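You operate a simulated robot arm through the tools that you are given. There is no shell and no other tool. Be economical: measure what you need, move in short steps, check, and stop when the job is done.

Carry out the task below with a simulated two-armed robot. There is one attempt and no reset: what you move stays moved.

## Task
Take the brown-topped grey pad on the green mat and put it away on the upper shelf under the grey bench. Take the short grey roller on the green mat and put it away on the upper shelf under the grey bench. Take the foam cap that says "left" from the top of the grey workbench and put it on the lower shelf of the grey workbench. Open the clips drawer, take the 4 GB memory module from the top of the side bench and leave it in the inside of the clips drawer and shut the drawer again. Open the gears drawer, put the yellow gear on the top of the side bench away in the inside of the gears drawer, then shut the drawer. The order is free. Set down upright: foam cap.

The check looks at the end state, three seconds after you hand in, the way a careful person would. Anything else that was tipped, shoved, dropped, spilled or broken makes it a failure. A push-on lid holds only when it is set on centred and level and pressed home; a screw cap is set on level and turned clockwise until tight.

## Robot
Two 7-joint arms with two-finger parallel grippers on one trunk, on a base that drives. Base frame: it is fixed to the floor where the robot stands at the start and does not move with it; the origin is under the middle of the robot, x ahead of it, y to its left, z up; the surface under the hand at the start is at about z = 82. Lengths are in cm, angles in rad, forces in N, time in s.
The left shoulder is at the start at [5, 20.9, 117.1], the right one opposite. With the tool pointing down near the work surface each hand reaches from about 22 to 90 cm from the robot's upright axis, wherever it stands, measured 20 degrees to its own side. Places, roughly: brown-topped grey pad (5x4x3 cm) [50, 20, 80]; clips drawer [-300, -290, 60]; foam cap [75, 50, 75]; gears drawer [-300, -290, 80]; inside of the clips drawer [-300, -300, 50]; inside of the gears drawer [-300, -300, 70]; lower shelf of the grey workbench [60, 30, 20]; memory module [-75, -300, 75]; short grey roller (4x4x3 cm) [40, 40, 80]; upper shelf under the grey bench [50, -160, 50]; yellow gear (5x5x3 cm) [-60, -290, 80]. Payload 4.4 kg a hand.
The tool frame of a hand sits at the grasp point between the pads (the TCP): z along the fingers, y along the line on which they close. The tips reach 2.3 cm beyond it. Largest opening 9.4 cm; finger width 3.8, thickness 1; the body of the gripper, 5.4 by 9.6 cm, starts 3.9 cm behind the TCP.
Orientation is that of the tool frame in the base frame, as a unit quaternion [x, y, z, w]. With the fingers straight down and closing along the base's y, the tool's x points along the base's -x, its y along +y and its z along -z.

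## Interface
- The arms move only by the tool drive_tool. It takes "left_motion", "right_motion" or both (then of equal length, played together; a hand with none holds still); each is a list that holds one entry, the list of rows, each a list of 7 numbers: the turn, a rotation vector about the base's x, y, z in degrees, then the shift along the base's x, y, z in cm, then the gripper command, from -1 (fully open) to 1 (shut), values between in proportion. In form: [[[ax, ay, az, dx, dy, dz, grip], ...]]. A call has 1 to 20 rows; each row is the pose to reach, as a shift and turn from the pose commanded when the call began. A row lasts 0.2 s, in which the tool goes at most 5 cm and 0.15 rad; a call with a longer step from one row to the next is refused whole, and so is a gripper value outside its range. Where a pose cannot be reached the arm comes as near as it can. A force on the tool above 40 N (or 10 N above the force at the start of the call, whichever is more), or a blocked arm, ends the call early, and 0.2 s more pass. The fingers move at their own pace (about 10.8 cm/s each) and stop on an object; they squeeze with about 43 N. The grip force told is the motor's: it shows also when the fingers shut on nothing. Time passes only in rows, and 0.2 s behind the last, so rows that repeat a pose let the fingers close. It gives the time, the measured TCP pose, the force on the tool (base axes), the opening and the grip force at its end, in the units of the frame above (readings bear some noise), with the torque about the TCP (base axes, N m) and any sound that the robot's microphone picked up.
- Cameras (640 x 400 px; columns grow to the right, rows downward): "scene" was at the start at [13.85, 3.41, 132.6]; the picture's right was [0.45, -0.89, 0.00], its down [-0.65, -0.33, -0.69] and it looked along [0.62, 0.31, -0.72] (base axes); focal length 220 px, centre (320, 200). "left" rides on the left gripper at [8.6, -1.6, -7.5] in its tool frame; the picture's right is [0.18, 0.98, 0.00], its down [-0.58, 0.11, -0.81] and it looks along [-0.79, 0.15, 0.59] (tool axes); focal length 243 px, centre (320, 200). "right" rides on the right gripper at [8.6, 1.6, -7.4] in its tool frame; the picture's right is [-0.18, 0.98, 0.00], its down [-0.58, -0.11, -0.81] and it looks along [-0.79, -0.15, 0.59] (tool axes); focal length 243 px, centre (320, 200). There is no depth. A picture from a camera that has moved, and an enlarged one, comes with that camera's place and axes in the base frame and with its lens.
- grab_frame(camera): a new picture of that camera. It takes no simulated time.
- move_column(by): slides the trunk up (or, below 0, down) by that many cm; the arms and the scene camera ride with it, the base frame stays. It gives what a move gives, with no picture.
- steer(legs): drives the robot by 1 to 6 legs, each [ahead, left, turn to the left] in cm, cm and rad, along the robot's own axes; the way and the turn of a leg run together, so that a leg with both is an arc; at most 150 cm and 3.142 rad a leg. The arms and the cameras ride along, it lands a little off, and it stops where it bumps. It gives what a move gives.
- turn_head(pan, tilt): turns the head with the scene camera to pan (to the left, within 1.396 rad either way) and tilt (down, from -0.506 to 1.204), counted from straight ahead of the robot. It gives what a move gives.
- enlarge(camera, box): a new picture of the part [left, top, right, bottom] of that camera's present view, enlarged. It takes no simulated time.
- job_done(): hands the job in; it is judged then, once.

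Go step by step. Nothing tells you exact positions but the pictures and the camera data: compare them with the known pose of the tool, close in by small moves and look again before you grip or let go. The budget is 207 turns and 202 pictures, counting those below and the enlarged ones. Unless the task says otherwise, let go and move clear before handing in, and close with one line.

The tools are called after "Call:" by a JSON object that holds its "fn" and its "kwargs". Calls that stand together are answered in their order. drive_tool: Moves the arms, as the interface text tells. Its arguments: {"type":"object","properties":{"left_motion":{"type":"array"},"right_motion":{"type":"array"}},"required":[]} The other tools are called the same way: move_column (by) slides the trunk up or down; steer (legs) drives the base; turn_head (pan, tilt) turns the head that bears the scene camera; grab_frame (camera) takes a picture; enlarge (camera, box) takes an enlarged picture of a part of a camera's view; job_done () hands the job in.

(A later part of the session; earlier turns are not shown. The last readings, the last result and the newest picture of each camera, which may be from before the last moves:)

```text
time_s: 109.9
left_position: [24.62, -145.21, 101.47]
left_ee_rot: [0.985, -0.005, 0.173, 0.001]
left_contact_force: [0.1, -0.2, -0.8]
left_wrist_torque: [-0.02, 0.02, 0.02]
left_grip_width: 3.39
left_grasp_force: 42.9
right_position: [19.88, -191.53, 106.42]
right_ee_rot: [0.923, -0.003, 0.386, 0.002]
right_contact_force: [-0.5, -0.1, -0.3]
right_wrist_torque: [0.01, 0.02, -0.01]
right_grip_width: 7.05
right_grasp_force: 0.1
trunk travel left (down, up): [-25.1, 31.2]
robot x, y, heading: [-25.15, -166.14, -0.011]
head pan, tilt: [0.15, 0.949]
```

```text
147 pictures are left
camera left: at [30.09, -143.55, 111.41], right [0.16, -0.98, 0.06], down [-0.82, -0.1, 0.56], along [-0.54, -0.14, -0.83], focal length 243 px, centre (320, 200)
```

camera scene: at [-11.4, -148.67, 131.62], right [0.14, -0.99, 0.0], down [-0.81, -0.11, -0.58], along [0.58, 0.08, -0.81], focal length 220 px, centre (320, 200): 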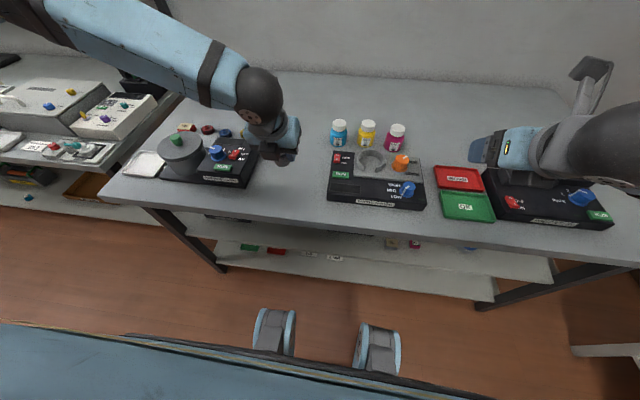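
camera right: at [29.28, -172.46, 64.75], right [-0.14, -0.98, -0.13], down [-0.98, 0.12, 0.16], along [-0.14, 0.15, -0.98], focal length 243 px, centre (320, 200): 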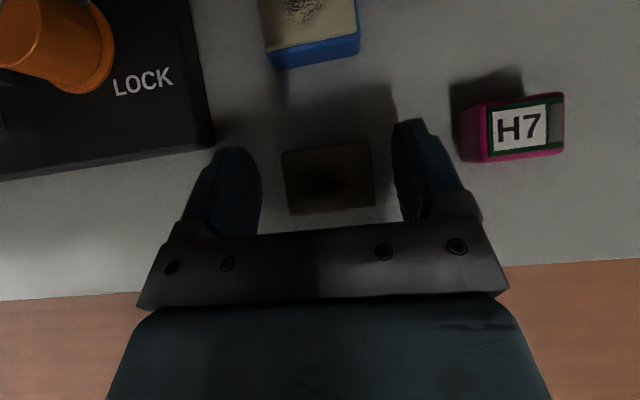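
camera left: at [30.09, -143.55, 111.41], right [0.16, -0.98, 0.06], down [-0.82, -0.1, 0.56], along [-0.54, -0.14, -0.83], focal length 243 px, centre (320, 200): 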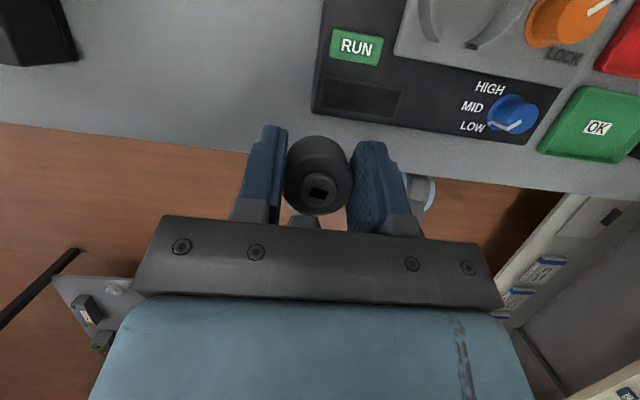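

Now I go to (27, -133.5) and down.

Call:
{"fn": "drive_tool", "kwargs": {"left_motion": [[[0, 0, 0, 1, 4, 0, 1], [0, 0, 0, 2, 8, -1, 1], [0, 0, 0, 2.4, 11.7, -3, 1], [0, 0, 0, 2.4, 11.7, -6, 1], [0, 0, 0, 2.4, 11.7, -9, 1], [0, 0, 0, 2.4, 11.7, -12, 1], [0, 0, 0, 2.4, 11.7, -14, 1], [0, 0, 0, 2.4, 11.7, -15, 1], [0, 0, 0, 2.4, 11.7, -15.6, 1], [0, 0, 0, 2.4, 11.7, -16.0, 1]]]}}

Call:
{"fn": "grab_frame", "kwargs": {"camera": "left"}}

```text
time_s: 112.1
left_position: [26.95, -133.26, 85.51]
left_ee_rot: [0.985, -0.003, 0.174, 0.001]
left_contact_force: [-0.1, 0.1, -0.8]
left_wrist_torque: [-0.01, -0.01, 0.01]
left_grip_width: 3.43
left_grasp_force: 42.8
right_position: [19.83, -191.42, 106.31]
right_ee_rot: [0.923, -0.002, 0.385, 0.001]
right_contact_force: [-0.4, -0.2, 0.8]
right_wrist_torque: [0.02, -0.02, 0.01]
right_grip_width: 7.05
right_grasp_force: 0.0
trunk travel left (down, up): [-25.1, 31.2]
robot x, y, heading: [-25.76, -166.31, -0.012]
head pan, tilt: [0.15, 0.949]
```

```text
146 pictures are left
camera left: at [32.46, -131.8, 95.48], right [0.16, -0.98, 0.06], down [-0.82, -0.1, 0.56], along [-0.54, -0.14, -0.83], focal length 243 px, centre (320, 200)
```

left: 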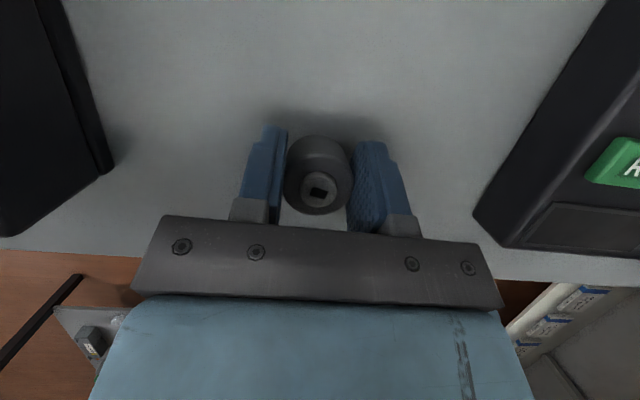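

No contact yet. I lower further in small steps.

Call:
{"fn": "drive_tool", "kwargs": {"left_motion": [[[0, 0, 0, 0, 0, -0.2, 1], [0, 0, 0, 0, 0, -0.4, 1], [0, 0, 0, 0, 0, -0.6, 1], [0, 0, 0, 0, 0, -0.8, 1]]]}}

```text
time_s: 113.1
left_position: [26.87, -133.3, 84.94]
left_ee_rot: [0.984, -0.005, 0.176, 0.0]
left_contact_force: [-1.3, 5.5, 17.6]
left_wrist_torque: [0.14, 0.18, -0.01]
left_grip_width: 3.4
left_grasp_force: 43.1
right_position: [19.81, -191.48, 106.41]
right_ee_rot: [0.922, -0.003, 0.386, 0.002]
right_contact_force: [-0.1, 0.0, 1.4]
right_wrist_torque: [0.0, 0.02, -0.01]
right_grip_width: 7.05
right_grasp_force: 0.0
trunk travel left (down, up): [-25.1, 31.2]
robot x, y, heading: [-25.34, -166.17, -0.004]
head pan, tilt: [0.15, 0.949]
```

It touches. I open a little, rise clear, and check.

Call:
{"fn": "drive_tool", "kwargs": {"left_motion": [[[0, 0, 0, 0, 0, 0.2, 0.2], [0, 0, 0, 0, 0, 0.2, 0], [0, 0, 0, 0, 0, 0.4, -0.3], [0, 0, 0, 0, 0, 0.6, -0.4], [0, 0, 0, 0, 0, 2, -0.4], [0, 0, 0, 0, 0, 5, -0.4], [0, 0, 0, 0, 0, 8, -0.4], [0, 0, 0, 0, 0, 11, -0.4], [0, 0, 0, -3, 2, 15, -0.4]]]}}

Call:
{"fn": "grab_frame", "kwargs": {"camera": "left"}}

```text
refused: row 9 steps farther than a row can; nothing moved
```

```text
145 pictures are left
camera left: at [32.45, -131.85, 94.91], right [0.16, -0.98, 0.06], down [-0.82, -0.1, 0.56], along [-0.54, -0.14, -0.83], focal length 243 px, centre (320, 200)
```

left: 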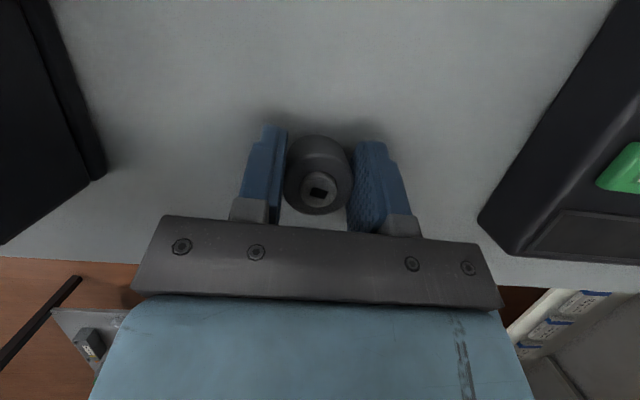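

Call:
{"fn": "drive_tool", "kwargs": {"left_motion": [[[0, 0, 0, 0, 0, 0.2, 0.2], [0, 0, 0, 0, 0, 0.2, 0], [0, 0, 0, 0, 0, 0.4, -0.3], [0, 0, 0, 0, 0, 0.6, -0.4], [0, 0, 0, 0, 0, 2, -0.4], [0, 0, 0, 0, 0, 5, -0.4], [0, 0, 0, 0, 0, 8, -0.4], [0, 0, 0, 0, 0, 11, -0.4], [0, 0, 0, -2, 2, 14, -0.4]]]}}

Call:
{"fn": "grab_frame", "kwargs": {"camera": "left"}}

```text
time_s: 115.1
left_position: [24.97, -131.24, 98.87]
left_ee_rot: [0.985, -0.005, 0.174, 0.002]
left_contact_force: [0.0, 0.4, 1.1]
left_wrist_torque: [0.01, -0.03, 0.04]
left_grip_width: 6.6
left_grasp_force: 0.0
right_position: [19.75, -191.36, 106.49]
right_ee_rot: [0.922, -0.003, 0.386, 0.002]
right_contact_force: [-0.1, 0.5, -0.2]
right_wrist_torque: [0.02, -0.01, -0.06]
right_grip_width: 7.05
right_grasp_force: 0.0
trunk travel left (down, up): [-25.1, 31.2]
robot x, y, heading: [-25.63, -166.27, -0.011]
head pan, tilt: [0.15, 0.949]
```

```text
144 pictures are left
camera left: at [30.44, -129.78, 108.67], right [0.16, -0.98, 0.06], down [-0.82, -0.1, 0.56], along [-0.54, -0.14, -0.83], focal length 243 px, centre (320, 200)
```

left: 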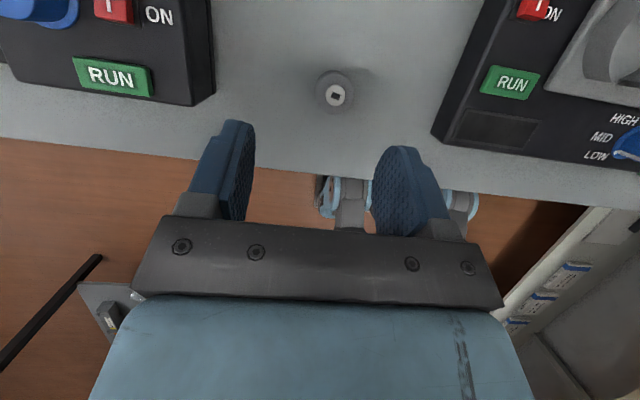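

The roller stands at about (26.5, -133.35). I pull the left hand back and shift the robot left 17 cm so the right hand can take it.

Call:
{"fn": "drive_tool", "kwargs": {"left_motion": [[[0, 0, 0, -3, 1, 1, -0.4], [0, 0, 0, -6, 2, 2, -0.4], [0, 0, 0, -9, 3, 3, -0.4], [0, 0, 0, -12, 4, 5, -0.4], [0, 0, 0, -14, 6, 7, -0.4]]], "right_motion": [[[0, 1.5, 0, 0, 3, 0, -0.8], [0, 3, 0, 0, 6, 0, -1], [0, 4.5, 0, 0, 9, 0, -1], [0, 6, 0, 0, 12, 0, -1], [0, 7, 0, 0, 15, 0, -1]]]}}

Call:
{"fn": "steer", "kwargs": {"legs": [[0, 17, 0]]}}

Call:
{"fn": "grab_frame", "kwargs": {"camera": "right"}}

```text
time_s: 116.3
left_position: [11.48, -125.04, 105.75]
left_ee_rot: [0.985, -0.006, 0.173, 0.002]
left_contact_force: [0.2, -0.1, 0.1]
left_wrist_torque: [-0.05, 0.0, -0.03]
left_grip_width: 6.56
left_grasp_force: 0.0
left hand out of reach, approached as far as the arm can: row 5
right_position: [19.84, -176.28, 106.41]
right_ee_rot: [0.945, -0.002, 0.328, 0.002]
right_contact_force: [-0.2, -1.0, 0.2]
right_wrist_torque: [-0.04, 0.03, -0.01]
right_grip_width: 9.39
right_grasp_force: 0.1
trunk travel left (down, up): [-25.1, 31.2]
robot x, y, heading: [-25.74, -166.08, -0.011]
head pan, tilt: [0.15, 0.949]
```

```text
time_s: 118.4
left_position: [11.48, -107.7, 105.79]
left_ee_rot: [0.985, -0.002, 0.173, 0.001]
left_contact_force: [0.0, -0.3, -0.5]
left_wrist_torque: [0.0, 0.0, -0.01]
left_grip_width: 6.59
left_grasp_force: 0.0
right_position: [20.11, -159.0, 106.45]
right_ee_rot: [0.945, 0.0, 0.328, 0.002]
right_contact_force: [0.4, -0.1, 0.4]
right_wrist_torque: [0.01, 0.02, -0.03]
right_grip_width: 9.41
right_grasp_force: 0.1
trunk travel left (down, up): [-25.1, 31.2]
robot x, y, heading: [-25.32, -149.17, -0.007]
head pan, tilt: [0.15, 0.949]
```

```text
143 pictures are left
camera right: at [22.34, -160.62, 117.63], right [-0.15, -0.98, -0.11], down [-0.96, 0.11, 0.27], along [-0.26, 0.15, -0.96], focal length 243 px, centre (320, 200)
```

right: 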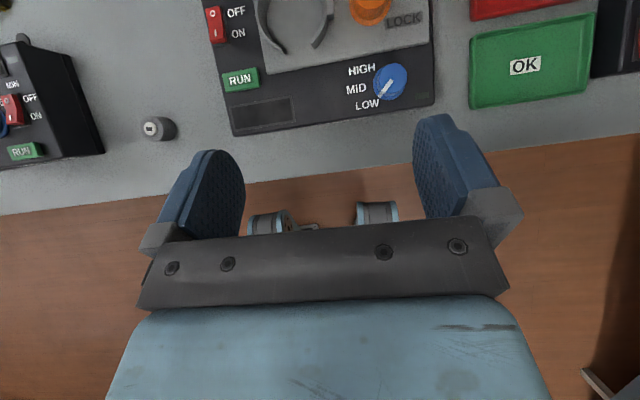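

I move the right hand (38° tilt) above the roller.

Call:
{"fn": "drive_tool", "kwargs": {"right_motion": [[[0, 0, 0, 0.8, 3.5, 0, -1], [0, 0, 0, 1.6, 7, 0, -1], [0, 0, 0, 2.4, 10.5, -1, -1], [0, 0, 0, 3.2, 14, -2, -1], [0, 0, 0, 4, 17.5, -3, -1], [0, 0, 0, 5, 21, -5, -1], [0, 0, 0, 6, 24.5, -7, -1], [0, 0, 0, 6.4, 25.6, -10, -1]]]}}

Call:
{"fn": "grab_frame", "kwargs": {"camera": "right"}}

```text
time_s: 120.2
left_position: [11.52, -107.88, 105.72]
left_ee_rot: [0.985, -0.002, 0.172, 0.0]
left_contact_force: [-0.8, -0.9, 0.4]
left_wrist_torque: [0.02, -0.03, -0.01]
left_grip_width: 6.6
left_grasp_force: 0.0
right_position: [26.64, -133.41, 96.34]
right_ee_rot: [0.945, -0.001, 0.327, 0.001]
right_contact_force: [-0.4, 0.0, 0.0]
right_wrist_torque: [0.03, -0.03, -0.01]
right_grip_width: 9.4
right_grasp_force: 0.1
trunk travel left (down, up): [-25.1, 31.2]
robot x, y, heading: [-25.55, -148.84, -0.007]
head pan, tilt: [0.15, 0.949]
```

```text
142 pictures are left
camera right: at [28.91, -134.97, 107.61], right [-0.15, -0.98, -0.11], down [-0.96, 0.11, 0.27], along [-0.26, 0.15, -0.96], focal length 243 px, centre (320, 200)
```

right: 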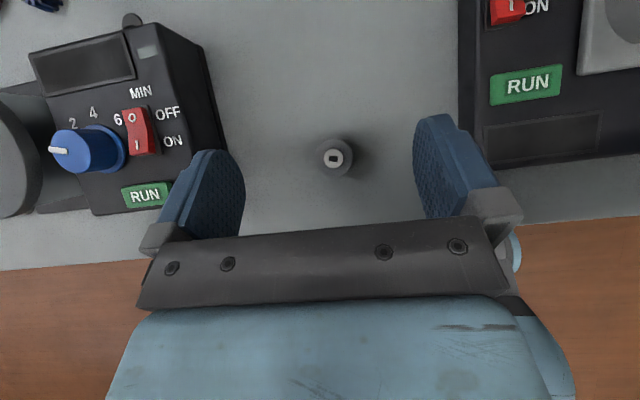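

Aligned. I lower, grip and lift slowly.

Call:
{"fn": "drive_tool", "kwargs": {"right_motion": [[[0, 0, 0, 0.2, 0.15, -3, -0.8], [0, 0, 0, 0.2, 0.15, -6, -0.6], [0, 0, 0, 0.2, 0.15, -9, -0.6], [0, 0, 0, 0.2, 0.15, -10.5, -0.6], [0, 0, 0, 0.2, 0.15, -11.15, -0.6], [0, 0, 0, 0.2, 0.15, -11.15, 0], [0, 0, 0, 0.2, 0.15, -11.15, 0.4], [0, 0, 0, 0.2, 0.15, -11.15, 0.7], [0, 0, 0, 0.2, 0.15, -11.15, 1], [0, 0, 0, 0.2, 0.15, -11.15, 1], [0, 0, 0, 0.2, 0.15, -11.0, 1], [0, 0, 0, 0.2, 0.15, -10.7, 1], [0, 0, 0, 0.2, 0.15, -10.3, 1], [0, 0, 0, 0.2, 0.15, -9.8, 1], [0, 0, 0, 0.2, 0.15, -9.2, 1], [0, 0, 0, 0.2, 0.15, -8.5, 1]]]}}

Call:
{"fn": "grab_frame", "kwargs": {"camera": "right"}}

```text
time_s: 123.6
left_position: [11.45, -107.87, 105.66]
left_ee_rot: [0.985, -0.003, 0.173, 0.001]
left_contact_force: [-0.1, -1.2, 0.1]
left_wrist_torque: [0.0, 0.0, 0.03]
left_grip_width: 6.57
left_grasp_force: 0.0
right_position: [26.7, -133.39, 87.82]
right_ee_rot: [0.945, 0.0, 0.328, 0.002]
right_contact_force: [-0.3, -0.4, -0.4]
right_wrist_torque: [0.02, 0.01, -0.02]
right_grip_width: 3.42
right_grasp_force: 42.8
trunk travel left (down, up): [-25.1, 31.2]
robot x, y, heading: [-25.49, -149.1, -0.009]
head pan, tilt: [0.15, 0.949]
```

```text
141 pictures are left
camera right: at [28.95, -134.89, 99.13], right [-0.15, -0.98, -0.11], down [-0.96, 0.11, 0.27], along [-0.26, 0.15, -0.96], focal length 243 px, centre (320, 200)
```

right: 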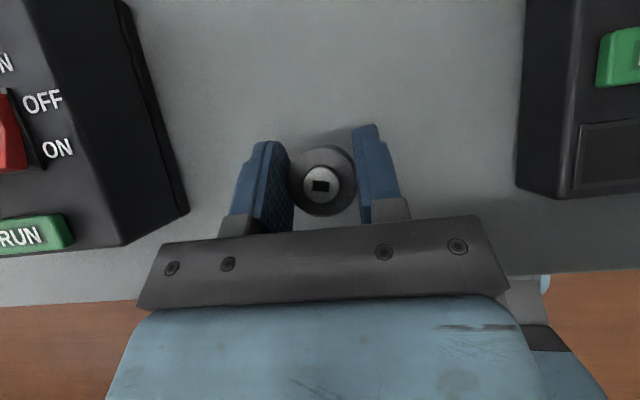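

Held at 38°. I lift slowly, bring it to my right side, and repeat the earlier path to the shelf.

Call:
{"fn": "drive_tool", "kwargs": {"right_motion": [[[0, 0, 0, 0, 0, 1, 1], [0, 0, 0, 0, 0, 2, 1], [0, 0, 0, 0, 0, 3.5, 1], [0, 0, 0, 0, 0, 5, 1], [0, 0, 0, 0, 0, 6.5, 1], [0, 0, 0, 0, 0, 8, 1], [0, 0, 0, 0, 0, 10, 1], [0, 0, 0, 0, -1, 12, 1], [0, 0, 0, -1, -3, 14, 1], [0, 0, 0, -2, -6, 16, 1], [0, 0, 0, -3, -9, 18, 1], [0, 0, 0, -4, -12, 18.5, 1], [0, 0, 0, -5, -15, 18.5, 1], [0, 0, 0, -6, -18, 18.5, 1], [0, 0, 0, -6.5, -21, 18.5, 1], [0, 0, 0, -6.5, -24, 18.5, 1], [0, 0, 0, -6.5, -26, 18.5, 1]]]}}

Call:
{"fn": "steer", "kwargs": {"legs": [[-28, 0, 0]]}}

Call:
{"fn": "move_column", "kwargs": {"by": -25}}

Call:
{"fn": "grab_frame", "kwargs": {"camera": "right"}}

```text
time_s: 127.2
left_position: [11.51, -107.9, 105.69]
left_ee_rot: [0.985, -0.002, 0.172, 0.001]
left_contact_force: [0.0, 0.1, 0.3]
left_wrist_torque: [-0.02, 0.0, -0.02]
left_grip_width: 6.57
left_grasp_force: 0.1
right_position: [20.2, -159.16, 106.37]
right_ee_rot: [0.945, 0.0, 0.328, 0.001]
right_contact_force: [-0.1, 0.3, 0.0]
right_wrist_torque: [-0.01, 0.0, -0.03]
right_grip_width: 3.4
right_grasp_force: 43.0
trunk travel left (down, up): [-25.1, 31.2]
robot x, y, heading: [-25.29, -149.0, -0.006]
head pan, tilt: [0.15, 0.949]
```

```text
time_s: 129.2
left_position: [-16.87, -107.7, 105.7]
left_ee_rot: [0.985, -0.002, 0.173, 0.0]
left_contact_force: [-0.8, 0.1, -0.3]
left_wrist_torque: [-0.02, -0.02, -0.02]
left_grip_width: 6.59
left_grasp_force: 0.1
right_position: [-8.0, -159.0, 106.53]
right_ee_rot: [0.945, 0.0, 0.328, 0.001]
right_contact_force: [-0.2, 0.2, -0.9]
right_wrist_torque: [0.02, -0.01, 0.02]
right_grip_width: 3.39
right_grasp_force: 43.3
trunk travel left (down, up): [-25.1, 31.2]
robot x, y, heading: [-53.77, -148.44, -0.003]
head pan, tilt: [0.15, 0.949]
```

```text
time_s: 131.8
left_position: [-16.82, -107.61, 80.76]
left_ee_rot: [0.985, -0.002, 0.173, 0.0]
left_contact_force: [0.5, -0.1, 0.3]
left_wrist_torque: [-0.03, -0.03, 0.0]
left_grip_width: 6.57
left_grasp_force: 0.1
right_position: [-8.09, -159.06, 81.47]
right_ee_rot: [0.945, 0.0, 0.328, 0.001]
right_contact_force: [0.9, -0.5, -1.2]
right_wrist_torque: [0.01, 0.0, -0.02]
right_grip_width: 3.41
right_grasp_force: 42.9
trunk travel left (down, up): [-0.1, 56.2]
robot x, y, heading: [-53.8, -148.88, 0.0]
head pan, tilt: [0.15, 0.949]
```

```text
140 pictures are left
camera right: at [-5.75, -160.6, 92.59], right [-0.14, -0.98, -0.11], down [-0.96, 0.11, 0.27], along [-0.26, 0.15, -0.96], focal length 243 px, centre (320, 200)
```

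right: 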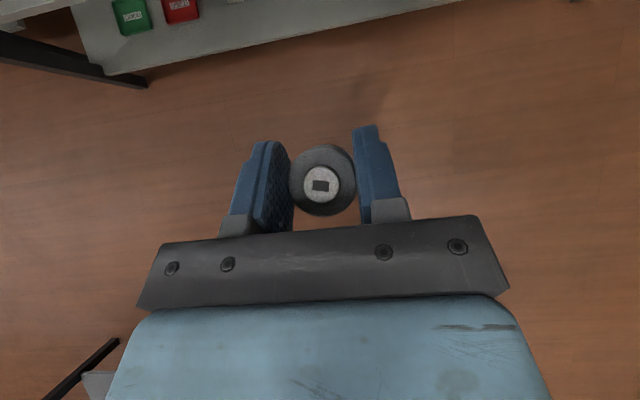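

Still held. I shift 19 cm to the right to aim for a free spot near (27, -190.5), lower the hand, and reach to the shelf edge.

Call:
{"fn": "steer", "kwargs": {"legs": [[0, -19, 0]]}}

Call:
{"fn": "turn_head", "kwargs": {"pan": 0.0, "tilt": 0.6}}

Call:
{"fn": "drive_tool", "kwargs": {"right_motion": [[[0, 0, 0, 0, -1, -2, 1], [0, 0, 0, 0, -2, -4, 1], [0, 0, 0, 0, -3, -6, 1], [0, 0, 0, 0, -4, -8, 1], [0, 0, 0, 0, -5, -10, 1], [0, 0, 0, 0, -6, -12, 1], [0, 0, 0, 0, -7, -14, 1], [0, 0, 0, 0, -8, -16, 1], [0, 0, 0, 0, -9, -18, 1], [0, 0, 0, 0, -10, -20, 1], [0, 0, 0, 0, -11, -22, 1], [0, 0, 0, 0, -12, -24, 1], [0, 0, 0, 3, -12.5, -24, 1], [0, 0, 0, 6, -12.5, -24, 1], [0, 0, 0, 9, -12.5, -24, 1], [0, 0, 0, 12, -12.5, -24, 1], [0, 0, 0, 15, -12.5, -24, 1], [0, 0, 0, 18, -12.5, -24, 1], [0, 0, 0, 20, -12.5, -24, 1]]]}}

Call:
{"fn": "grab_frame", "kwargs": {"camera": "scene"}}

Call:
{"fn": "grab_frame", "kwargs": {"camera": "right"}}

```text
time_s: 134.1
left_position: [-17.0, -126.59, 80.77]
left_ee_rot: [0.985, 0.0, 0.172, 0.0]
left_contact_force: [0.2, -0.9, 0.3]
left_wrist_torque: [0.0, 0.01, 0.03]
left_grip_width: 6.54
left_grasp_force: 0.1
right_position: [-8.07, -177.97, 81.24]
right_ee_rot: [0.945, 0.002, 0.328, 0.001]
right_contact_force: [-0.3, 0.1, 0.0]
right_wrist_torque: [-0.01, 0.01, 0.04]
right_grip_width: 3.42
right_grasp_force: 43.4
trunk travel left (down, up): [-0.1, 56.2]
robot x, y, heading: [-53.53, -168.18, -0.001]
head pan, tilt: [0.15, 0.949]
```

```text
time_s: 134.9
left_position: [-16.89, -126.63, 80.73]
left_ee_rot: [0.985, -0.001, 0.173, 0.0]
left_contact_force: [0.4, -0.4, -0.1]
left_wrist_torque: [0.02, 0.01, -0.01]
left_grip_width: 6.57
left_grasp_force: 0.1
right_position: [-8.12, -177.89, 81.25]
right_ee_rot: [0.945, 0.001, 0.328, 0.0]
right_contact_force: [-0.3, 0.0, -0.6]
right_wrist_torque: [0.0, -0.01, 0.01]
right_grip_width: 3.42
right_grasp_force: 42.9
trunk travel left (down, up): [-0.1, 56.2]
robot x, y, heading: [-53.86, -167.46, 0.0]
head pan, tilt: [0.0, 0.6]
```

```text
time_s: 138.9
left_position: [-17.0, -126.54, 80.71]
left_ee_rot: [0.985, -0.001, 0.173, 0.0]
left_contact_force: [0.3, -0.8, 1.3]
left_wrist_torque: [-0.01, 0.04, -0.02]
left_grip_width: 6.59
left_grasp_force: 0.0
right_position: [11.94, -190.68, 57.25]
right_ee_rot: [0.945, 0.001, 0.327, 0.002]
right_contact_force: [0.1, 0.3, -0.7]
right_wrist_torque: [0.02, 0.01, -0.01]
right_grip_width: 3.39
right_grasp_force: 43.6
trunk travel left (down, up): [-0.1, 56.2]
robot x, y, heading: [-53.7, -167.61, -0.001]
head pan, tilt: [0.0, 0.6]
```

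```text
139 pictures are left
camera scene: at [-38.17, -167.95, 109.45], right [0.0, -1.0, 0.0], down [-0.57, 0.0, -0.82], along [0.82, 0.0, -0.57], focal length 220 px, centre (320, 200)
```

scene: 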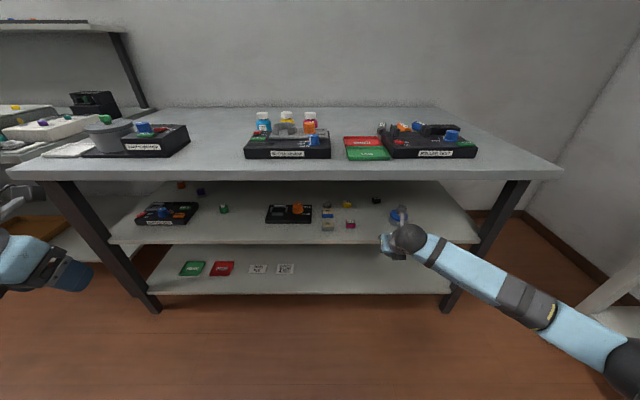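

```text
138 pictures are left
camera right: at [14.25, -192.06, 68.6], right [-0.14, -0.98, -0.11], down [-0.96, 0.11, 0.27], along [-0.26, 0.15, -0.96], focal length 243 px, centre (320, 200)
```

right: 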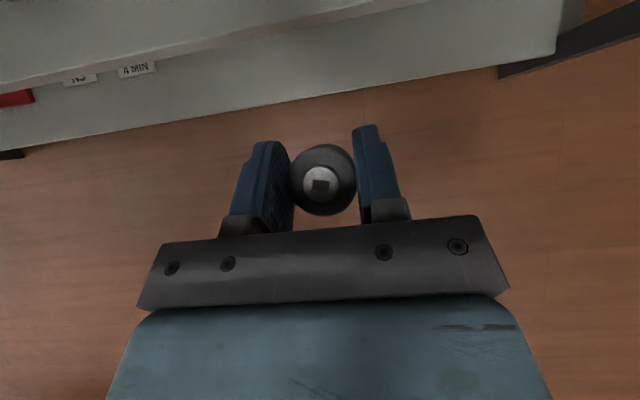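

I lower to z = 54.3 in front of the shelf and reach in.

Call:
{"fn": "drive_tool", "kwargs": {"right_motion": [[[0, 0, 0, 1, 0, -1, 1], [0, 0, 0, 2, 0, -2, 1], [0, 0, 0, 3, 0, -2.9, 1], [0, 0, 0, 5, 0, -2.9, 1], [0, 0, 0, 7, 0, -2.9, 1], [0, 0, 0, 9, 0, -2.9, 1], [0, 0, 0, 11, 0, -2.9, 1], [0, 0, 0, 13, 0, -2.9, 1], [0, 0, 0, 14.8, 0, -2.9, 1]]]}}

Call:
{"fn": "grab_frame", "kwargs": {"camera": "right"}}

Call:
{"fn": "grab_frame", "kwargs": {"camera": "scene"}}

```text
time_s: 140.9
left_position: [-17.08, -126.46, 80.67]
left_ee_rot: [0.985, -0.001, 0.173, 0.001]
left_contact_force: [-0.2, -0.9, -0.2]
left_wrist_torque: [0.01, 0.01, -0.02]
left_grip_width: 6.6
left_grasp_force: 0.0
right_position: [26.71, -190.38, 54.43]
right_ee_rot: [0.945, 0.001, 0.326, 0.001]
right_contact_force: [0.1, 0.2, -0.3]
right_wrist_torque: [0.0, 0.0, 0.0]
right_grip_width: 3.4
right_grasp_force: 43.1
trunk travel left (down, up): [-0.1, 56.2]
robot x, y, heading: [-53.73, -167.58, -0.004]
head pan, tilt: [0.0, 0.6]
```

```text
137 pictures are left
camera right: at [28.98, -191.99, 65.69], right [-0.14, -0.98, -0.11], down [-0.96, 0.11, 0.27], along [-0.26, 0.15, -0.96], focal length 243 px, centre (320, 200)
```

right: 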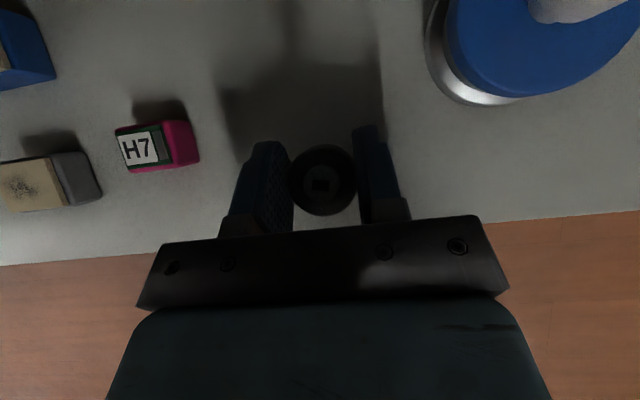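

```text
136 pictures are left
camera scene: at [-38.18, -167.94, 109.45], right [0.0, -1.0, 0.0], down [-0.56, 0.0, -0.83], along [0.83, 0.0, -0.56], focal length 220 px, centre (320, 200)
```

scene: 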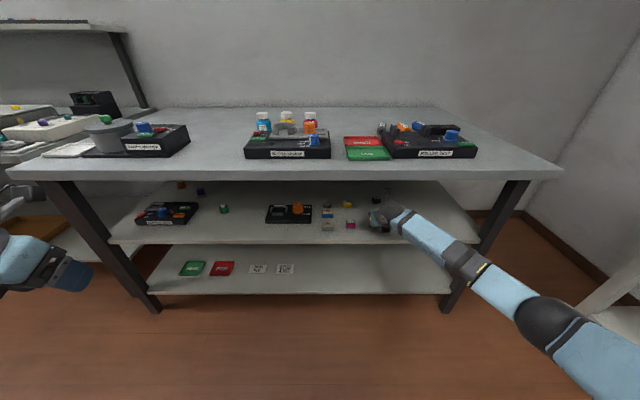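

Clear of neighbours. I lower until it touches.

Call:
{"fn": "drive_tool", "kwargs": {"right_motion": [[[0, 0, 0, 0, 0, -0.6, 1], [0, 0, 0, 0, 0, -1.0, 1], [0, 0, 0, 0, 0, -1.2, 1], [0, 0, 0, 0, 0, -1.4, 1], [0, 0, 0, 0, 0, -1.6, 1]]]}}

```text
time_s: 142.1
left_position: [-17.12, -126.52, 80.73]
left_ee_rot: [0.985, 0.0, 0.174, 0.001]
left_contact_force: [-0.1, 0.2, 0.1]
left_wrist_torque: [0.04, -0.03, 0.02]
left_grip_width: 6.57
left_grasp_force: 0.0
right_position: [26.73, -190.35, 53.27]
right_ee_rot: [0.944, 0.0, 0.331, 0.002]
right_contact_force: [-3.6, -2.7, 16.4]
right_wrist_torque: [-0.07, 0.27, 0.04]
right_grip_width: 3.43
right_grasp_force: 43.2
trunk travel left (down, up): [-0.1, 56.2]
robot x, y, heading: [-53.48, -167.79, -0.006]
head pan, tilt: [0.0, 0.6]
```

It touches at 53.2. I ease up slightly, open modestly, and check.

Call:
{"fn": "drive_tool", "kwargs": {"right_motion": [[[0, 0, 0, 0, 0, 0.4, 1], [0, 0, 0, 0, 0, 0.4, 0.2], [0, 0, 0, 0, 0, 0.5, 0], [0, 0, 0, 0, 0, 0.7, -0.2], [0, 0, 0, 0, 0, 0.9, -0.3], [0, 0, 0, 0, 0, 0.9, -0.3]]]}}

Call:
{"fn": "grab_frame", "kwargs": {"camera": "right"}}

```text
time_s: 143.5
left_position: [-17.0, -126.43, 80.79]
left_ee_rot: [0.985, -0.001, 0.172, -0.001]
left_contact_force: [-0.1, -0.4, 0.5]
left_wrist_torque: [-0.01, -0.01, -0.03]
left_grip_width: 6.6
left_grasp_force: 0.1
right_position: [26.79, -190.41, 53.83]
right_ee_rot: [0.945, 0.001, 0.328, 0.0]
right_contact_force: [0.0, 0.8, -0.5]
right_wrist_torque: [0.0, 0.03, -0.01]
right_grip_width: 6.1
right_grasp_force: 0.0
trunk travel left (down, up): [-0.1, 56.2]
robot x, y, heading: [-53.56, -167.72, -0.005]
head pan, tilt: [0.0, 0.6]
```

```text
135 pictures are left
camera right: at [29.0, -191.97, 65.0], right [-0.14, -0.98, -0.11], down [-0.96, 0.11, 0.27], along [-0.26, 0.15, -0.96], focal length 243 px, centre (320, 200)
```

right: 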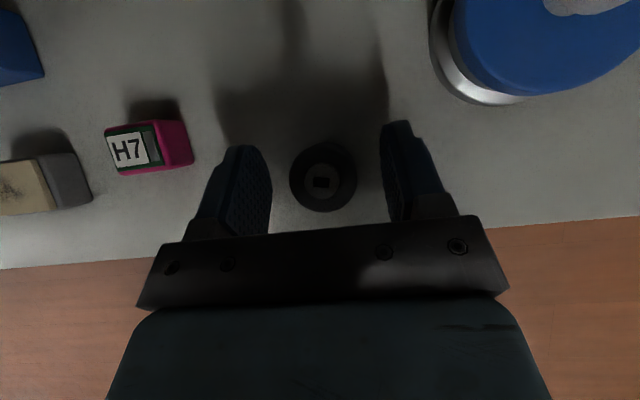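

The roller stands free on the shelf. I withdraw straight back and look.

Call:
{"fn": "drive_tool", "kwargs": {"right_motion": [[[0, 0, 0, -1.5, 0, 0.4, -0.3], [0, 0, 0, -4, 0, 0.6, -0.3], [0, 0, 0, -7, 0, 1, -0.3], [0, 0, 0, -10, 0, 1.5, -0.3], [0, 0, 0, -13, 0, 2, -0.3], [0, 0, 0, -16, 0, 3, -0.3], [0, 0, 0, -19, 0, 3, -0.3], [0, 0, 0, -22, 0, 3, -0.3], [0, 0, 0, -25, 0, 3, -0.3], [0, 0, 0, -28, 0, 3, -0.3], [0, 0, 0, -31, 0, 5, -0.3], [0, 0, 0, -33, 1, 8, -0.3], [0, 0, 0, -33, 2, 11, -0.3], [0, 0, 0, -33, 4, 14, -0.3], [0, 0, 0, -33, 6, 17, -0.3], [0, 0, 0, -33, 8, 20, -0.3]]]}}

Call:
{"fn": "enlarge", "kwargs": {"camera": "scene", "box": [100, 150, 500, 320]}}

```text
time_s: 146.9
left_position: [-16.93, -126.47, 80.67]
left_ee_rot: [0.985, -0.001, 0.173, 0.001]
left_contact_force: [-0.2, -0.1, 0.1]
left_wrist_torque: [0.0, 0.03, 0.02]
left_grip_width: 6.6
left_grasp_force: 0.2
right_position: [-6.47, -182.35, 73.89]
right_ee_rot: [0.945, 0.001, 0.328, 0.001]
right_contact_force: [-0.5, 0.4, -0.1]
right_wrist_torque: [0.01, 0.01, 0.01]
right_grip_width: 6.14
right_grasp_force: 0.1
trunk travel left (down, up): [-0.1, 56.2]
robot x, y, heading: [-53.94, -167.72, -0.005]
head pan, tilt: [0.0, 0.6]
```

```text
1.60 times, centred on (300, 235) of scene
camera zoom: at [-38.18, -167.92, 109.45], right [0.0, -1.0, 0.0], down [-0.56, 0.0, -0.83], along [0.83, 0.0, -0.56], focal length 353 px, centre (352, 144)
```

zoom: 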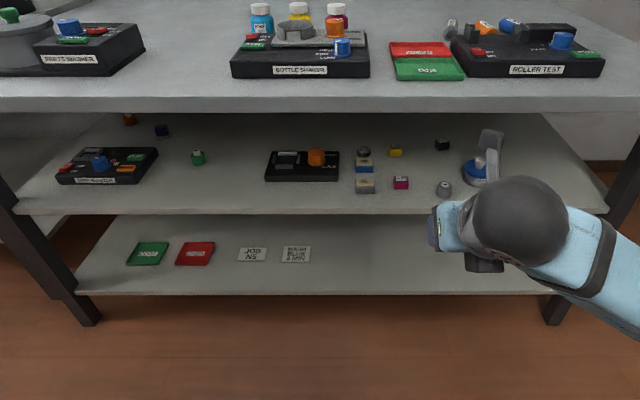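

Pad and roller are both on the upper shelf. Next the side bench; I raise the trunk and look to the right for the way there.

Call:
{"fn": "move_column", "kwargs": {"by": 25}}

Call:
{"fn": "turn_head", "kwargs": {"pan": -1.396, "tilt": 0.6}}

Call:
{"fn": "grab_frame", "kwargs": {"camera": "scene"}}

```text
time_s: 149.5
left_position: [-16.94, -126.66, 105.76]
left_ee_rot: [0.985, -0.001, 0.172, 0.0]
left_contact_force: [0.2, -0.2, 0.3]
left_wrist_torque: [-0.01, 0.0, -0.02]
left_grip_width: 6.58
left_grasp_force: 0.1
right_position: [-6.31, -182.32, 98.66]
right_ee_rot: [0.945, 0.002, 0.328, 0.001]
right_contact_force: [-0.5, 0.1, -0.8]
right_wrist_torque: [0.02, -0.04, 0.03]
right_grip_width: 6.11
right_grasp_force: 0.0
trunk travel left (down, up): [-25.1, 31.2]
robot x, y, heading: [-53.65, -167.76, -0.004]
head pan, tilt: [0.0, 0.6]
```

```text
time_s: 151.0
left_position: [-16.95, -126.61, 105.74]
left_ee_rot: [0.985, -0.001, 0.173, 0.001]
left_contact_force: [-0.7, 1.4, 0.5]
left_wrist_torque: [-0.01, -0.01, 0.0]
left_grip_width: 6.58
left_grasp_force: 0.1
right_position: [-6.35, -182.35, 98.68]
right_ee_rot: [0.945, 0.002, 0.328, 0.001]
right_contact_force: [-0.7, -0.4, 0.2]
right_wrist_torque: [-0.03, 0.01, 0.0]
right_grip_width: 6.15
right_grasp_force: 0.1
trunk travel left (down, up): [-25.1, 31.2]
robot x, y, heading: [-53.75, -167.74, -0.008]
head pan, tilt: [-1.396, 0.6]
```

```text
133 pictures are left
camera scene: at [-45.49, -176.64, 134.46], right [-0.98, -0.17, 0.0], down [-0.1, 0.56, -0.83], along [0.14, -0.81, -0.56], focal length 220 px, centre (320, 200)
```

scene: 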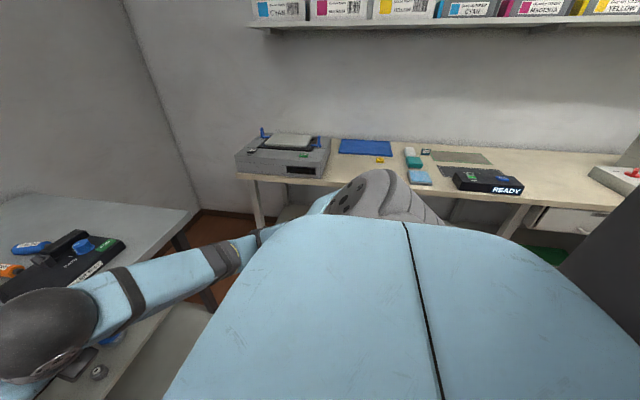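

I see the side bench with the gear near (-61, -305). A dark panel stands close on the right, so I move a bit forward and turn in increments.

Call:
{"fn": "steer", "kwargs": {"legs": [[10, 0, 0], [0, 0, -0.7]]}}

Call:
{"fn": "turn_head", "kwargs": {"pan": -0.9, "tilt": 0.6}}

Call:
{"fn": "grab_frame", "kwargs": {"camera": "scene"}}

```text
time_s: 154.0
left_position: [10.52, -158.88, 105.71]
left_ee_rot: [0.928, -0.329, 0.163, 0.058]
left_contact_force: [0.1, -0.7, 0.3]
left_wrist_torque: [0.0, -0.02, -0.01]
left_grip_width: 6.62
left_grasp_force: 0.0
right_position: [-16.18, -208.84, 98.67]
right_ee_rot: [0.89, -0.315, 0.309, 0.111]
right_contact_force: [0.2, 0.7, -0.2]
right_wrist_torque: [-0.02, -0.02, -0.02]
right_grip_width: 6.12
right_grasp_force: 0.1
trunk travel left (down, up): [-25.1, 31.2]
robot x, y, heading: [-43.61, -167.77, -0.683]
head pan, tilt: [-1.396, 0.6]
```

```text
time_s: 154.9
left_position: [10.58, -158.96, 105.75]
left_ee_rot: [0.928, -0.329, 0.163, 0.057]
left_contact_force: [0.0, -0.2, 0.7]
left_wrist_torque: [0.01, 0.02, 0.0]
left_grip_width: 6.59
left_grasp_force: 0.1
right_position: [-16.16, -208.92, 98.83]
right_ee_rot: [0.891, -0.314, 0.308, 0.11]
right_contact_force: [0.6, 0.0, -0.4]
right_wrist_torque: [0.02, -0.01, 0.02]
right_grip_width: 6.12
right_grasp_force: 0.1
trunk travel left (down, up): [-25.1, 31.2]
robot x, y, heading: [-43.77, -167.71, -0.685]
head pan, tilt: [-0.901, 0.6]
```

```text
132 pictures are left
camera scene: at [-38.72, -181.02, 134.46], right [-1.0, 0.01, 0.0], down [0.01, 0.56, -0.83], along [-0.01, -0.82, -0.56], focal length 220 px, centre (320, 200)
```

scene: 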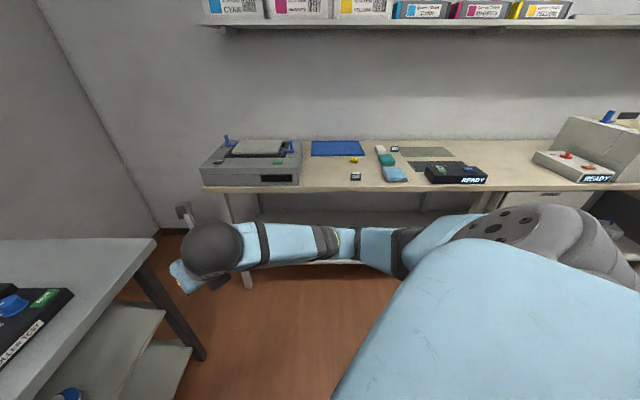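

The way is open. I finish the turn to face the side bench.

Call:
{"fn": "steer", "kwargs": {"legs": [[0, 0, -0.45], [0, 0, -0.437]]}}

Call:
{"fn": "turn_head", "kwargs": {"pan": -0.5, "tilt": 0.5}}

Call:
{"fn": "grab_frame", "kwargs": {"camera": "scene"}}

```text
time_s: 157.9
left_position: [-2.74, -204.48, 105.76]
left_ee_rot: [-0.696, 0.697, -0.122, -0.123]
left_contact_force: [0.1, -0.4, 0.3]
left_wrist_torque: [-0.01, 0.04, -0.02]
left_grip_width: 6.59
left_grasp_force: 0.0
right_position: [-58.5, -215.0, 98.89]
right_ee_rot: [0.669, -0.666, 0.232, 0.232]
right_contact_force: [-0.2, 0.2, -0.2]
right_wrist_torque: [0.0, 0.01, -0.01]
right_grip_width: 6.11
right_grasp_force: 0.0
trunk travel left (down, up): [-25.1, 31.2]
robot x, y, heading: [-43.89, -167.77, -1.578]
head pan, tilt: [-0.901, 0.6]
```

```text
time_s: 158.8
left_position: [-2.6, -204.55, 105.72]
left_ee_rot: [-0.696, 0.697, -0.122, -0.122]
left_contact_force: [-0.3, 0.0, 0.4]
left_wrist_torque: [0.0, 0.01, -0.01]
left_grip_width: 6.57
left_grasp_force: 0.1
right_position: [-58.53, -215.11, 98.75]
right_ee_rot: [0.669, -0.667, 0.232, 0.232]
right_contact_force: [-0.1, -0.5, 0.1]
right_wrist_torque: [-0.04, -0.01, -0.01]
right_grip_width: 6.11
right_grasp_force: 0.0
trunk travel left (down, up): [-25.1, 31.2]
robot x, y, heading: [-44.13, -167.55, -1.57]
head pan, tilt: [-0.499, 0.499]
```

```text
131 pictures are left
camera scene: at [-48.23, -182.65, 135.36], right [-0.88, 0.48, 0.0], down [0.23, 0.42, -0.88], along [-0.42, -0.77, -0.48], focal length 220 px, centre (320, 200)
```

scene: 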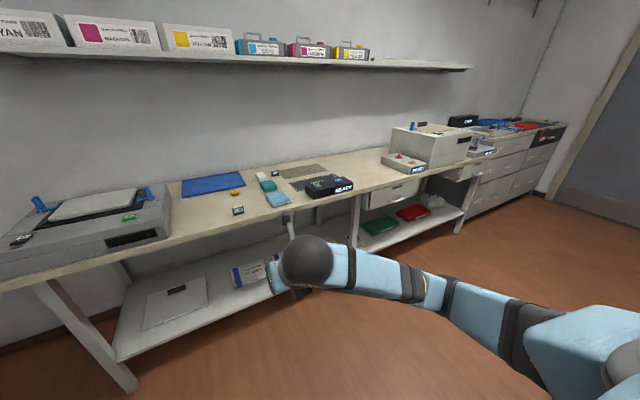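

The drawer cabinet stands at the far right end. I zoom in on the items and on the cabinet.

Call:
{"fn": "enlarge", "kwargs": {"camera": "scene", "box": [170, 150, 370, 240]}}

Call:
{"fn": "enlarge", "kwargs": {"camera": "scene", "box": [440, 100, 600, 230]}}

```text
3.20 times, centred on (270, 195) of scene
camera zoom: at [-48.23, -182.65, 135.36], right [-0.88, 0.48, 0.0], down [0.23, 0.42, -0.88], along [-0.42, -0.77, -0.48], focal length 705 px, centre (480, 216)
```

zoom: 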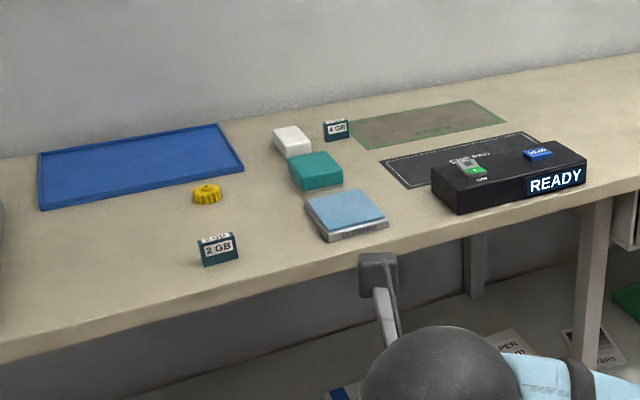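

```text
3.08 times, centred on (520, 165) of scene
camera zoom: at [-48.23, -182.65, 135.36], right [-0.88, 0.48, 0.0], down [0.23, 0.42, -0.88], along [-0.42, -0.77, -0.48], focal length 678 px, centre (-295, 308)
```

zoom: 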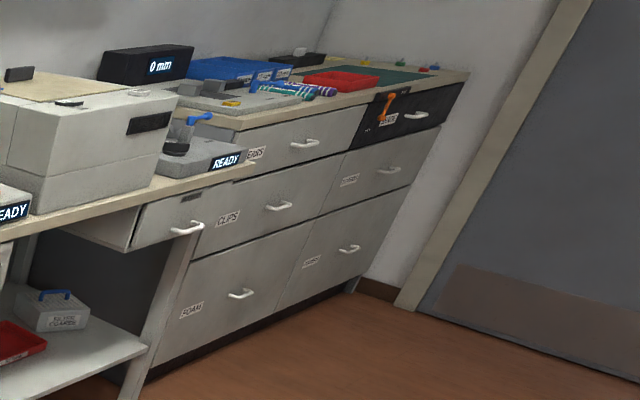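

The 4 GB module stands behind the white and teal blocks, the 2 GB one is a decoy; GEARS is the top and CLIPS the middle drawer of the left column. I return the left hand to its natural straight-down pose for picking.

Call:
{"fn": "drive_tool", "kwargs": {"left_motion": [[[7, 0, 0, 0, 0, 0, -0.5], [14, 0, 0, 0, 0, 0, -0.5], [20, 0, 0, 0, 0, 0, -0.5]]]}}

Call:
{"fn": "drive_tool", "kwargs": {"left_motion": [[[0, 0, 8.5, 0, 0, 0, -1], [0, 0, 17, 0, 0, 0, -1], [0, 0, 25.5, 0, 0, 0, -1], [0, 0, 34, 0, 0, 0, -1], [0, 0, 42.5, 0, 0, 0, -1], [0, 0, 51, 0, 0, 0, -1], [0, 0, 59.5, 0, 0, 0, -1], [0, 0, 68, 0, 0, 0, -1], [0, 0, 76.5, 0, 0, 0, -1], [0, 0, 85, 0, 0, 0, -1], [0, 0, 93.5, 0, 0, 0, -1], [0, 0, 102, 0, 0, 0, -1], [0, 0, 110.5, 0, 0, 0, -1], [0, 0, 119, 0, 0, 0, -1], [0, 0, 127.5, 0, 0, 0, -1], [0, 0, 136, 0, 0, 0, -1], [0, 0, 144.5, 0, 0, 0, -1], [0, 0, 153, 0, 0, 0, -1], [0, 0, 161.5, 0, 0, 0, -1], [0, 0, 170, 0, 0, 0, -1]]]}}

Call:
{"fn": "drive_tool", "kwargs": {"left_motion": [[[0, 0, 5, 0, 0, 0, -1], [0, 0, 10, 0, 0, 0, -1]]]}}

Call:
{"fn": "steer", "kwargs": {"legs": [[52, -37, 0]]}}

Call:
{"fn": "turn_head", "kwargs": {"pan": 0.0, "tilt": 0.8}}

Call:
{"fn": "grab_frame", "kwargs": {"camera": "scene"}}

```text
time_s: 159.6
left_position: [-2.69, -204.47, 105.53]
left_ee_rot: [-0.706, 0.708, 0.003, 0.001]
left_contact_force: [0.4, 0.5, 0.8]
left_wrist_torque: [0.01, 0.03, -0.03]
left_grip_width: 7.05
left_grasp_force: 0.1
right_position: [-58.45, -215.22, 98.73]
right_ee_rot: [0.668, -0.668, 0.231, 0.232]
right_contact_force: [0.6, 0.3, -0.3]
right_wrist_torque: [0.03, 0.02, -0.01]
right_grip_width: 6.11
right_grasp_force: 0.0
trunk travel left (down, up): [-25.1, 31.2]
robot x, y, heading: [-44.22, -167.52, -1.576]
head pan, tilt: [-0.499, 0.499]
```

```text
time_s: 163.8
left_position: [-2.64, -204.26, 105.79]
left_ee_rot: [0.765, 0.643, -0.001, 0.002]
left_contact_force: [0.2, -0.3, 0.4]
left_wrist_torque: [-0.01, 0.0, 0.0]
left_grip_width: 9.41
left_grasp_force: 0.1
right_position: [-58.51, -215.04, 98.84]
right_ee_rot: [0.668, -0.667, 0.231, 0.233]
right_contact_force: [-0.1, -0.4, -0.9]
right_wrist_torque: [-0.02, 0.02, -0.03]
right_grip_width: 6.12
right_grasp_force: 0.1
trunk travel left (down, up): [-25.1, 31.2]
robot x, y, heading: [-44.03, -167.51, -1.574]
head pan, tilt: [-0.499, 0.499]
```

```text
time_s: 164.4
left_position: [-2.76, -204.41, 105.7]
left_ee_rot: [0.708, 0.706, 0.001, 0.001]
left_contact_force: [-0.3, -0.1, 0.4]
left_wrist_torque: [-0.02, 0.01, -0.03]
left_grip_width: 9.39
left_grasp_force: 0.1
right_position: [-58.47, -215.09, 98.86]
right_ee_rot: [0.669, -0.667, 0.231, 0.233]
right_contact_force: [-0.1, -0.2, -0.2]
right_wrist_torque: [0.0, -0.01, 0.02]
right_grip_width: 6.11
right_grasp_force: 0.1
trunk travel left (down, up): [-25.1, 31.2]
robot x, y, heading: [-43.62, -167.6, -1.576]
head pan, tilt: [-0.499, 0.499]
```

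```text
time_s: 168.1
left_position: [-39.42, -257.7, 105.63]
left_ee_rot: [0.708, 0.706, 0.0, 0.001]
left_contact_force: [-0.5, 0.0, 0.0]
left_wrist_torque: [-0.02, -0.01, -0.02]
left_grip_width: 9.41
left_grasp_force: 0.1
right_position: [-95.14, -268.27, 98.74]
right_ee_rot: [0.668, -0.667, 0.232, 0.232]
right_contact_force: [-0.6, -0.2, -0.5]
right_wrist_torque: [0.04, -0.03, 0.0]
right_grip_width: 6.11
right_grasp_force: 0.1
trunk travel left (down, up): [-25.1, 31.2]
robot x, y, heading: [-80.76, -220.91, -1.57]
head pan, tilt: [-0.499, 0.499]
```

```text
time_s: 169.1
left_position: [-39.47, -257.72, 105.74]
left_ee_rot: [0.708, 0.706, 0.001, 0.001]
left_contact_force: [0.2, -0.2, -0.3]
left_wrist_torque: [0.02, -0.01, 0.01]
left_grip_width: 9.4
left_grasp_force: 0.1
right_position: [-95.13, -268.3, 98.83]
right_ee_rot: [0.668, -0.668, 0.231, 0.232]
right_contact_force: [0.7, -0.2, -0.7]
right_wrist_torque: [-0.01, -0.01, 0.0]
right_grip_width: 6.14
right_grasp_force: 0.1
trunk travel left (down, up): [-25.1, 31.2]
robot x, y, heading: [-80.46, -221.05, -1.572]
head pan, tilt: [0.0, 0.799]
```

```text
128 pictures are left
camera scene: at [-80.55, -235.98, 132.77], right [-1.0, 0.0, 0.0], down [0.0, 0.72, -0.7], along [0.0, -0.7, -0.72], focal length 220 px, centre (320, 200)
```

scene: 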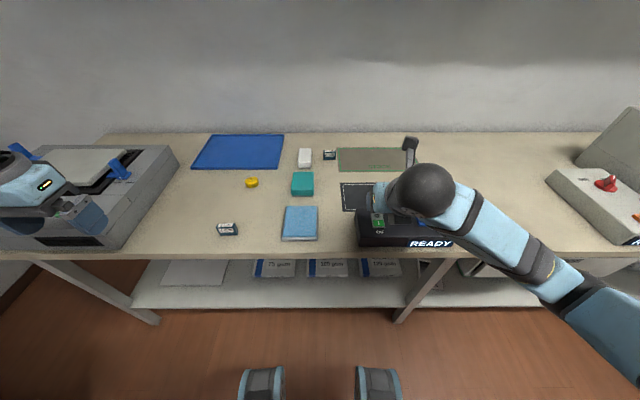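

Triangulating, the bench top is near z = 82; the gear is at about (-57.6, -292.4) and the 4 GB module at about (-84, -307.6). I move closer and to the right so the left hand can take the module first.

Call:
{"fn": "steer", "kwargs": {"legs": [[21, -28, 0]]}}

Call:
{"fn": "drive_tool", "kwargs": {"left_motion": [[[0, 0, 0, -2, -3, 0, -1], [0, 0, 0, -4, -6, 0, -1], [0, 0, 0, -6, -9, 0, -1], [0, 0, 0, -8, -12, 0, -1], [0, 0, 0, -10, -15, 0, -1], [0, 0, 0, -12, -17, -1, -1], [0, 0, 0, -14, -19, -2, -1], [0, 0, 0, -16, -20, -3, -1]]]}}

Call:
{"fn": "grab_frame", "kwargs": {"camera": "left"}}

Call:
{"fn": "grab_frame", "kwargs": {"camera": "scene"}}

```text
time_s: 171.7
left_position: [-61.83, -272.69, 105.54]
left_ee_rot: [0.706, 0.708, -0.008, 0.001]
left_contact_force: [-0.3, -0.8, 0.4]
left_wrist_torque: [0.01, -0.05, -0.01]
left_grip_width: 9.41
left_grasp_force: 0.1
right_position: [-116.94, -283.76, 99.65]
right_ee_rot: [0.674, -0.66, 0.235, 0.235]
right_contact_force: [-0.2, -1.0, 0.4]
right_wrist_torque: [-0.02, -0.03, 0.03]
right_grip_width: 6.1
right_grasp_force: 0.2
trunk travel left (down, up): [-25.1, 31.2]
robot x, y, heading: [-104.47, -236.78, -1.565]
head pan, tilt: [0.0, 0.799]
stopped in leg 1: the robot was blocked; the commanded pose is now the measured one
```

```text
time_s: 173.5
left_position: [-77.68, -293.02, 103.02]
left_ee_rot: [0.706, 0.708, -0.009, -0.002]
left_contact_force: [-0.3, -0.7, -0.6]
left_wrist_torque: [0.0, 0.02, 0.01]
left_grip_width: 9.39
left_grasp_force: 0.2
right_position: [-117.07, -283.84, 99.51]
right_ee_rot: [0.673, -0.661, 0.233, 0.236]
right_contact_force: [-1.1, -0.2, 1.1]
right_wrist_torque: [-0.02, 0.0, -0.02]
right_grip_width: 6.1
right_grasp_force: 0.1
trunk travel left (down, up): [-25.1, 31.2]
robot x, y, heading: [-104.45, -237.17, -1.564]
head pan, tilt: [0.0, 0.799]
```

```text
127 pictures are left
camera left: at [-79.41, -284.27, 110.33], right [0.98, 0.19, -0.02], down [0.12, -0.57, 0.81], along [0.14, -0.8, -0.59], focal length 243 px, centre (320, 200)
```

left: 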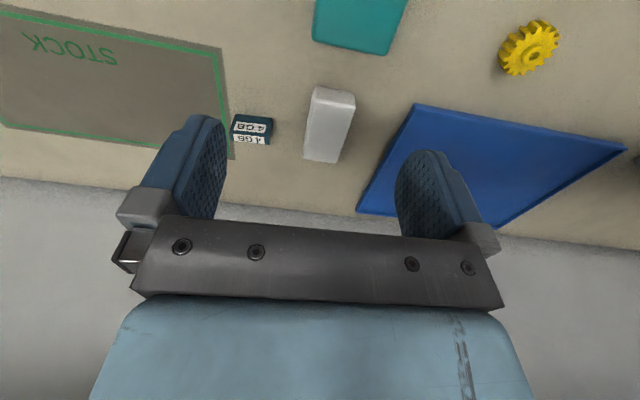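

```text
126 pictures are left
camera scene: at [-102.71, -251.27, 132.88], right [-1.0, -0.01, 0.01], down [-0.01, 0.71, -0.7], along [-0.01, -0.7, -0.71], focal length 220 px, centre (320, 200)
```

scene: 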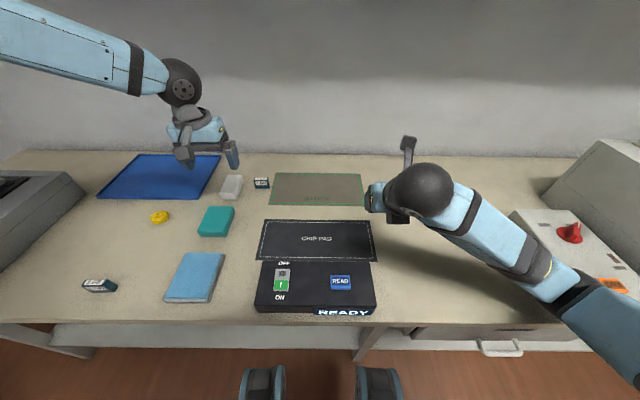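

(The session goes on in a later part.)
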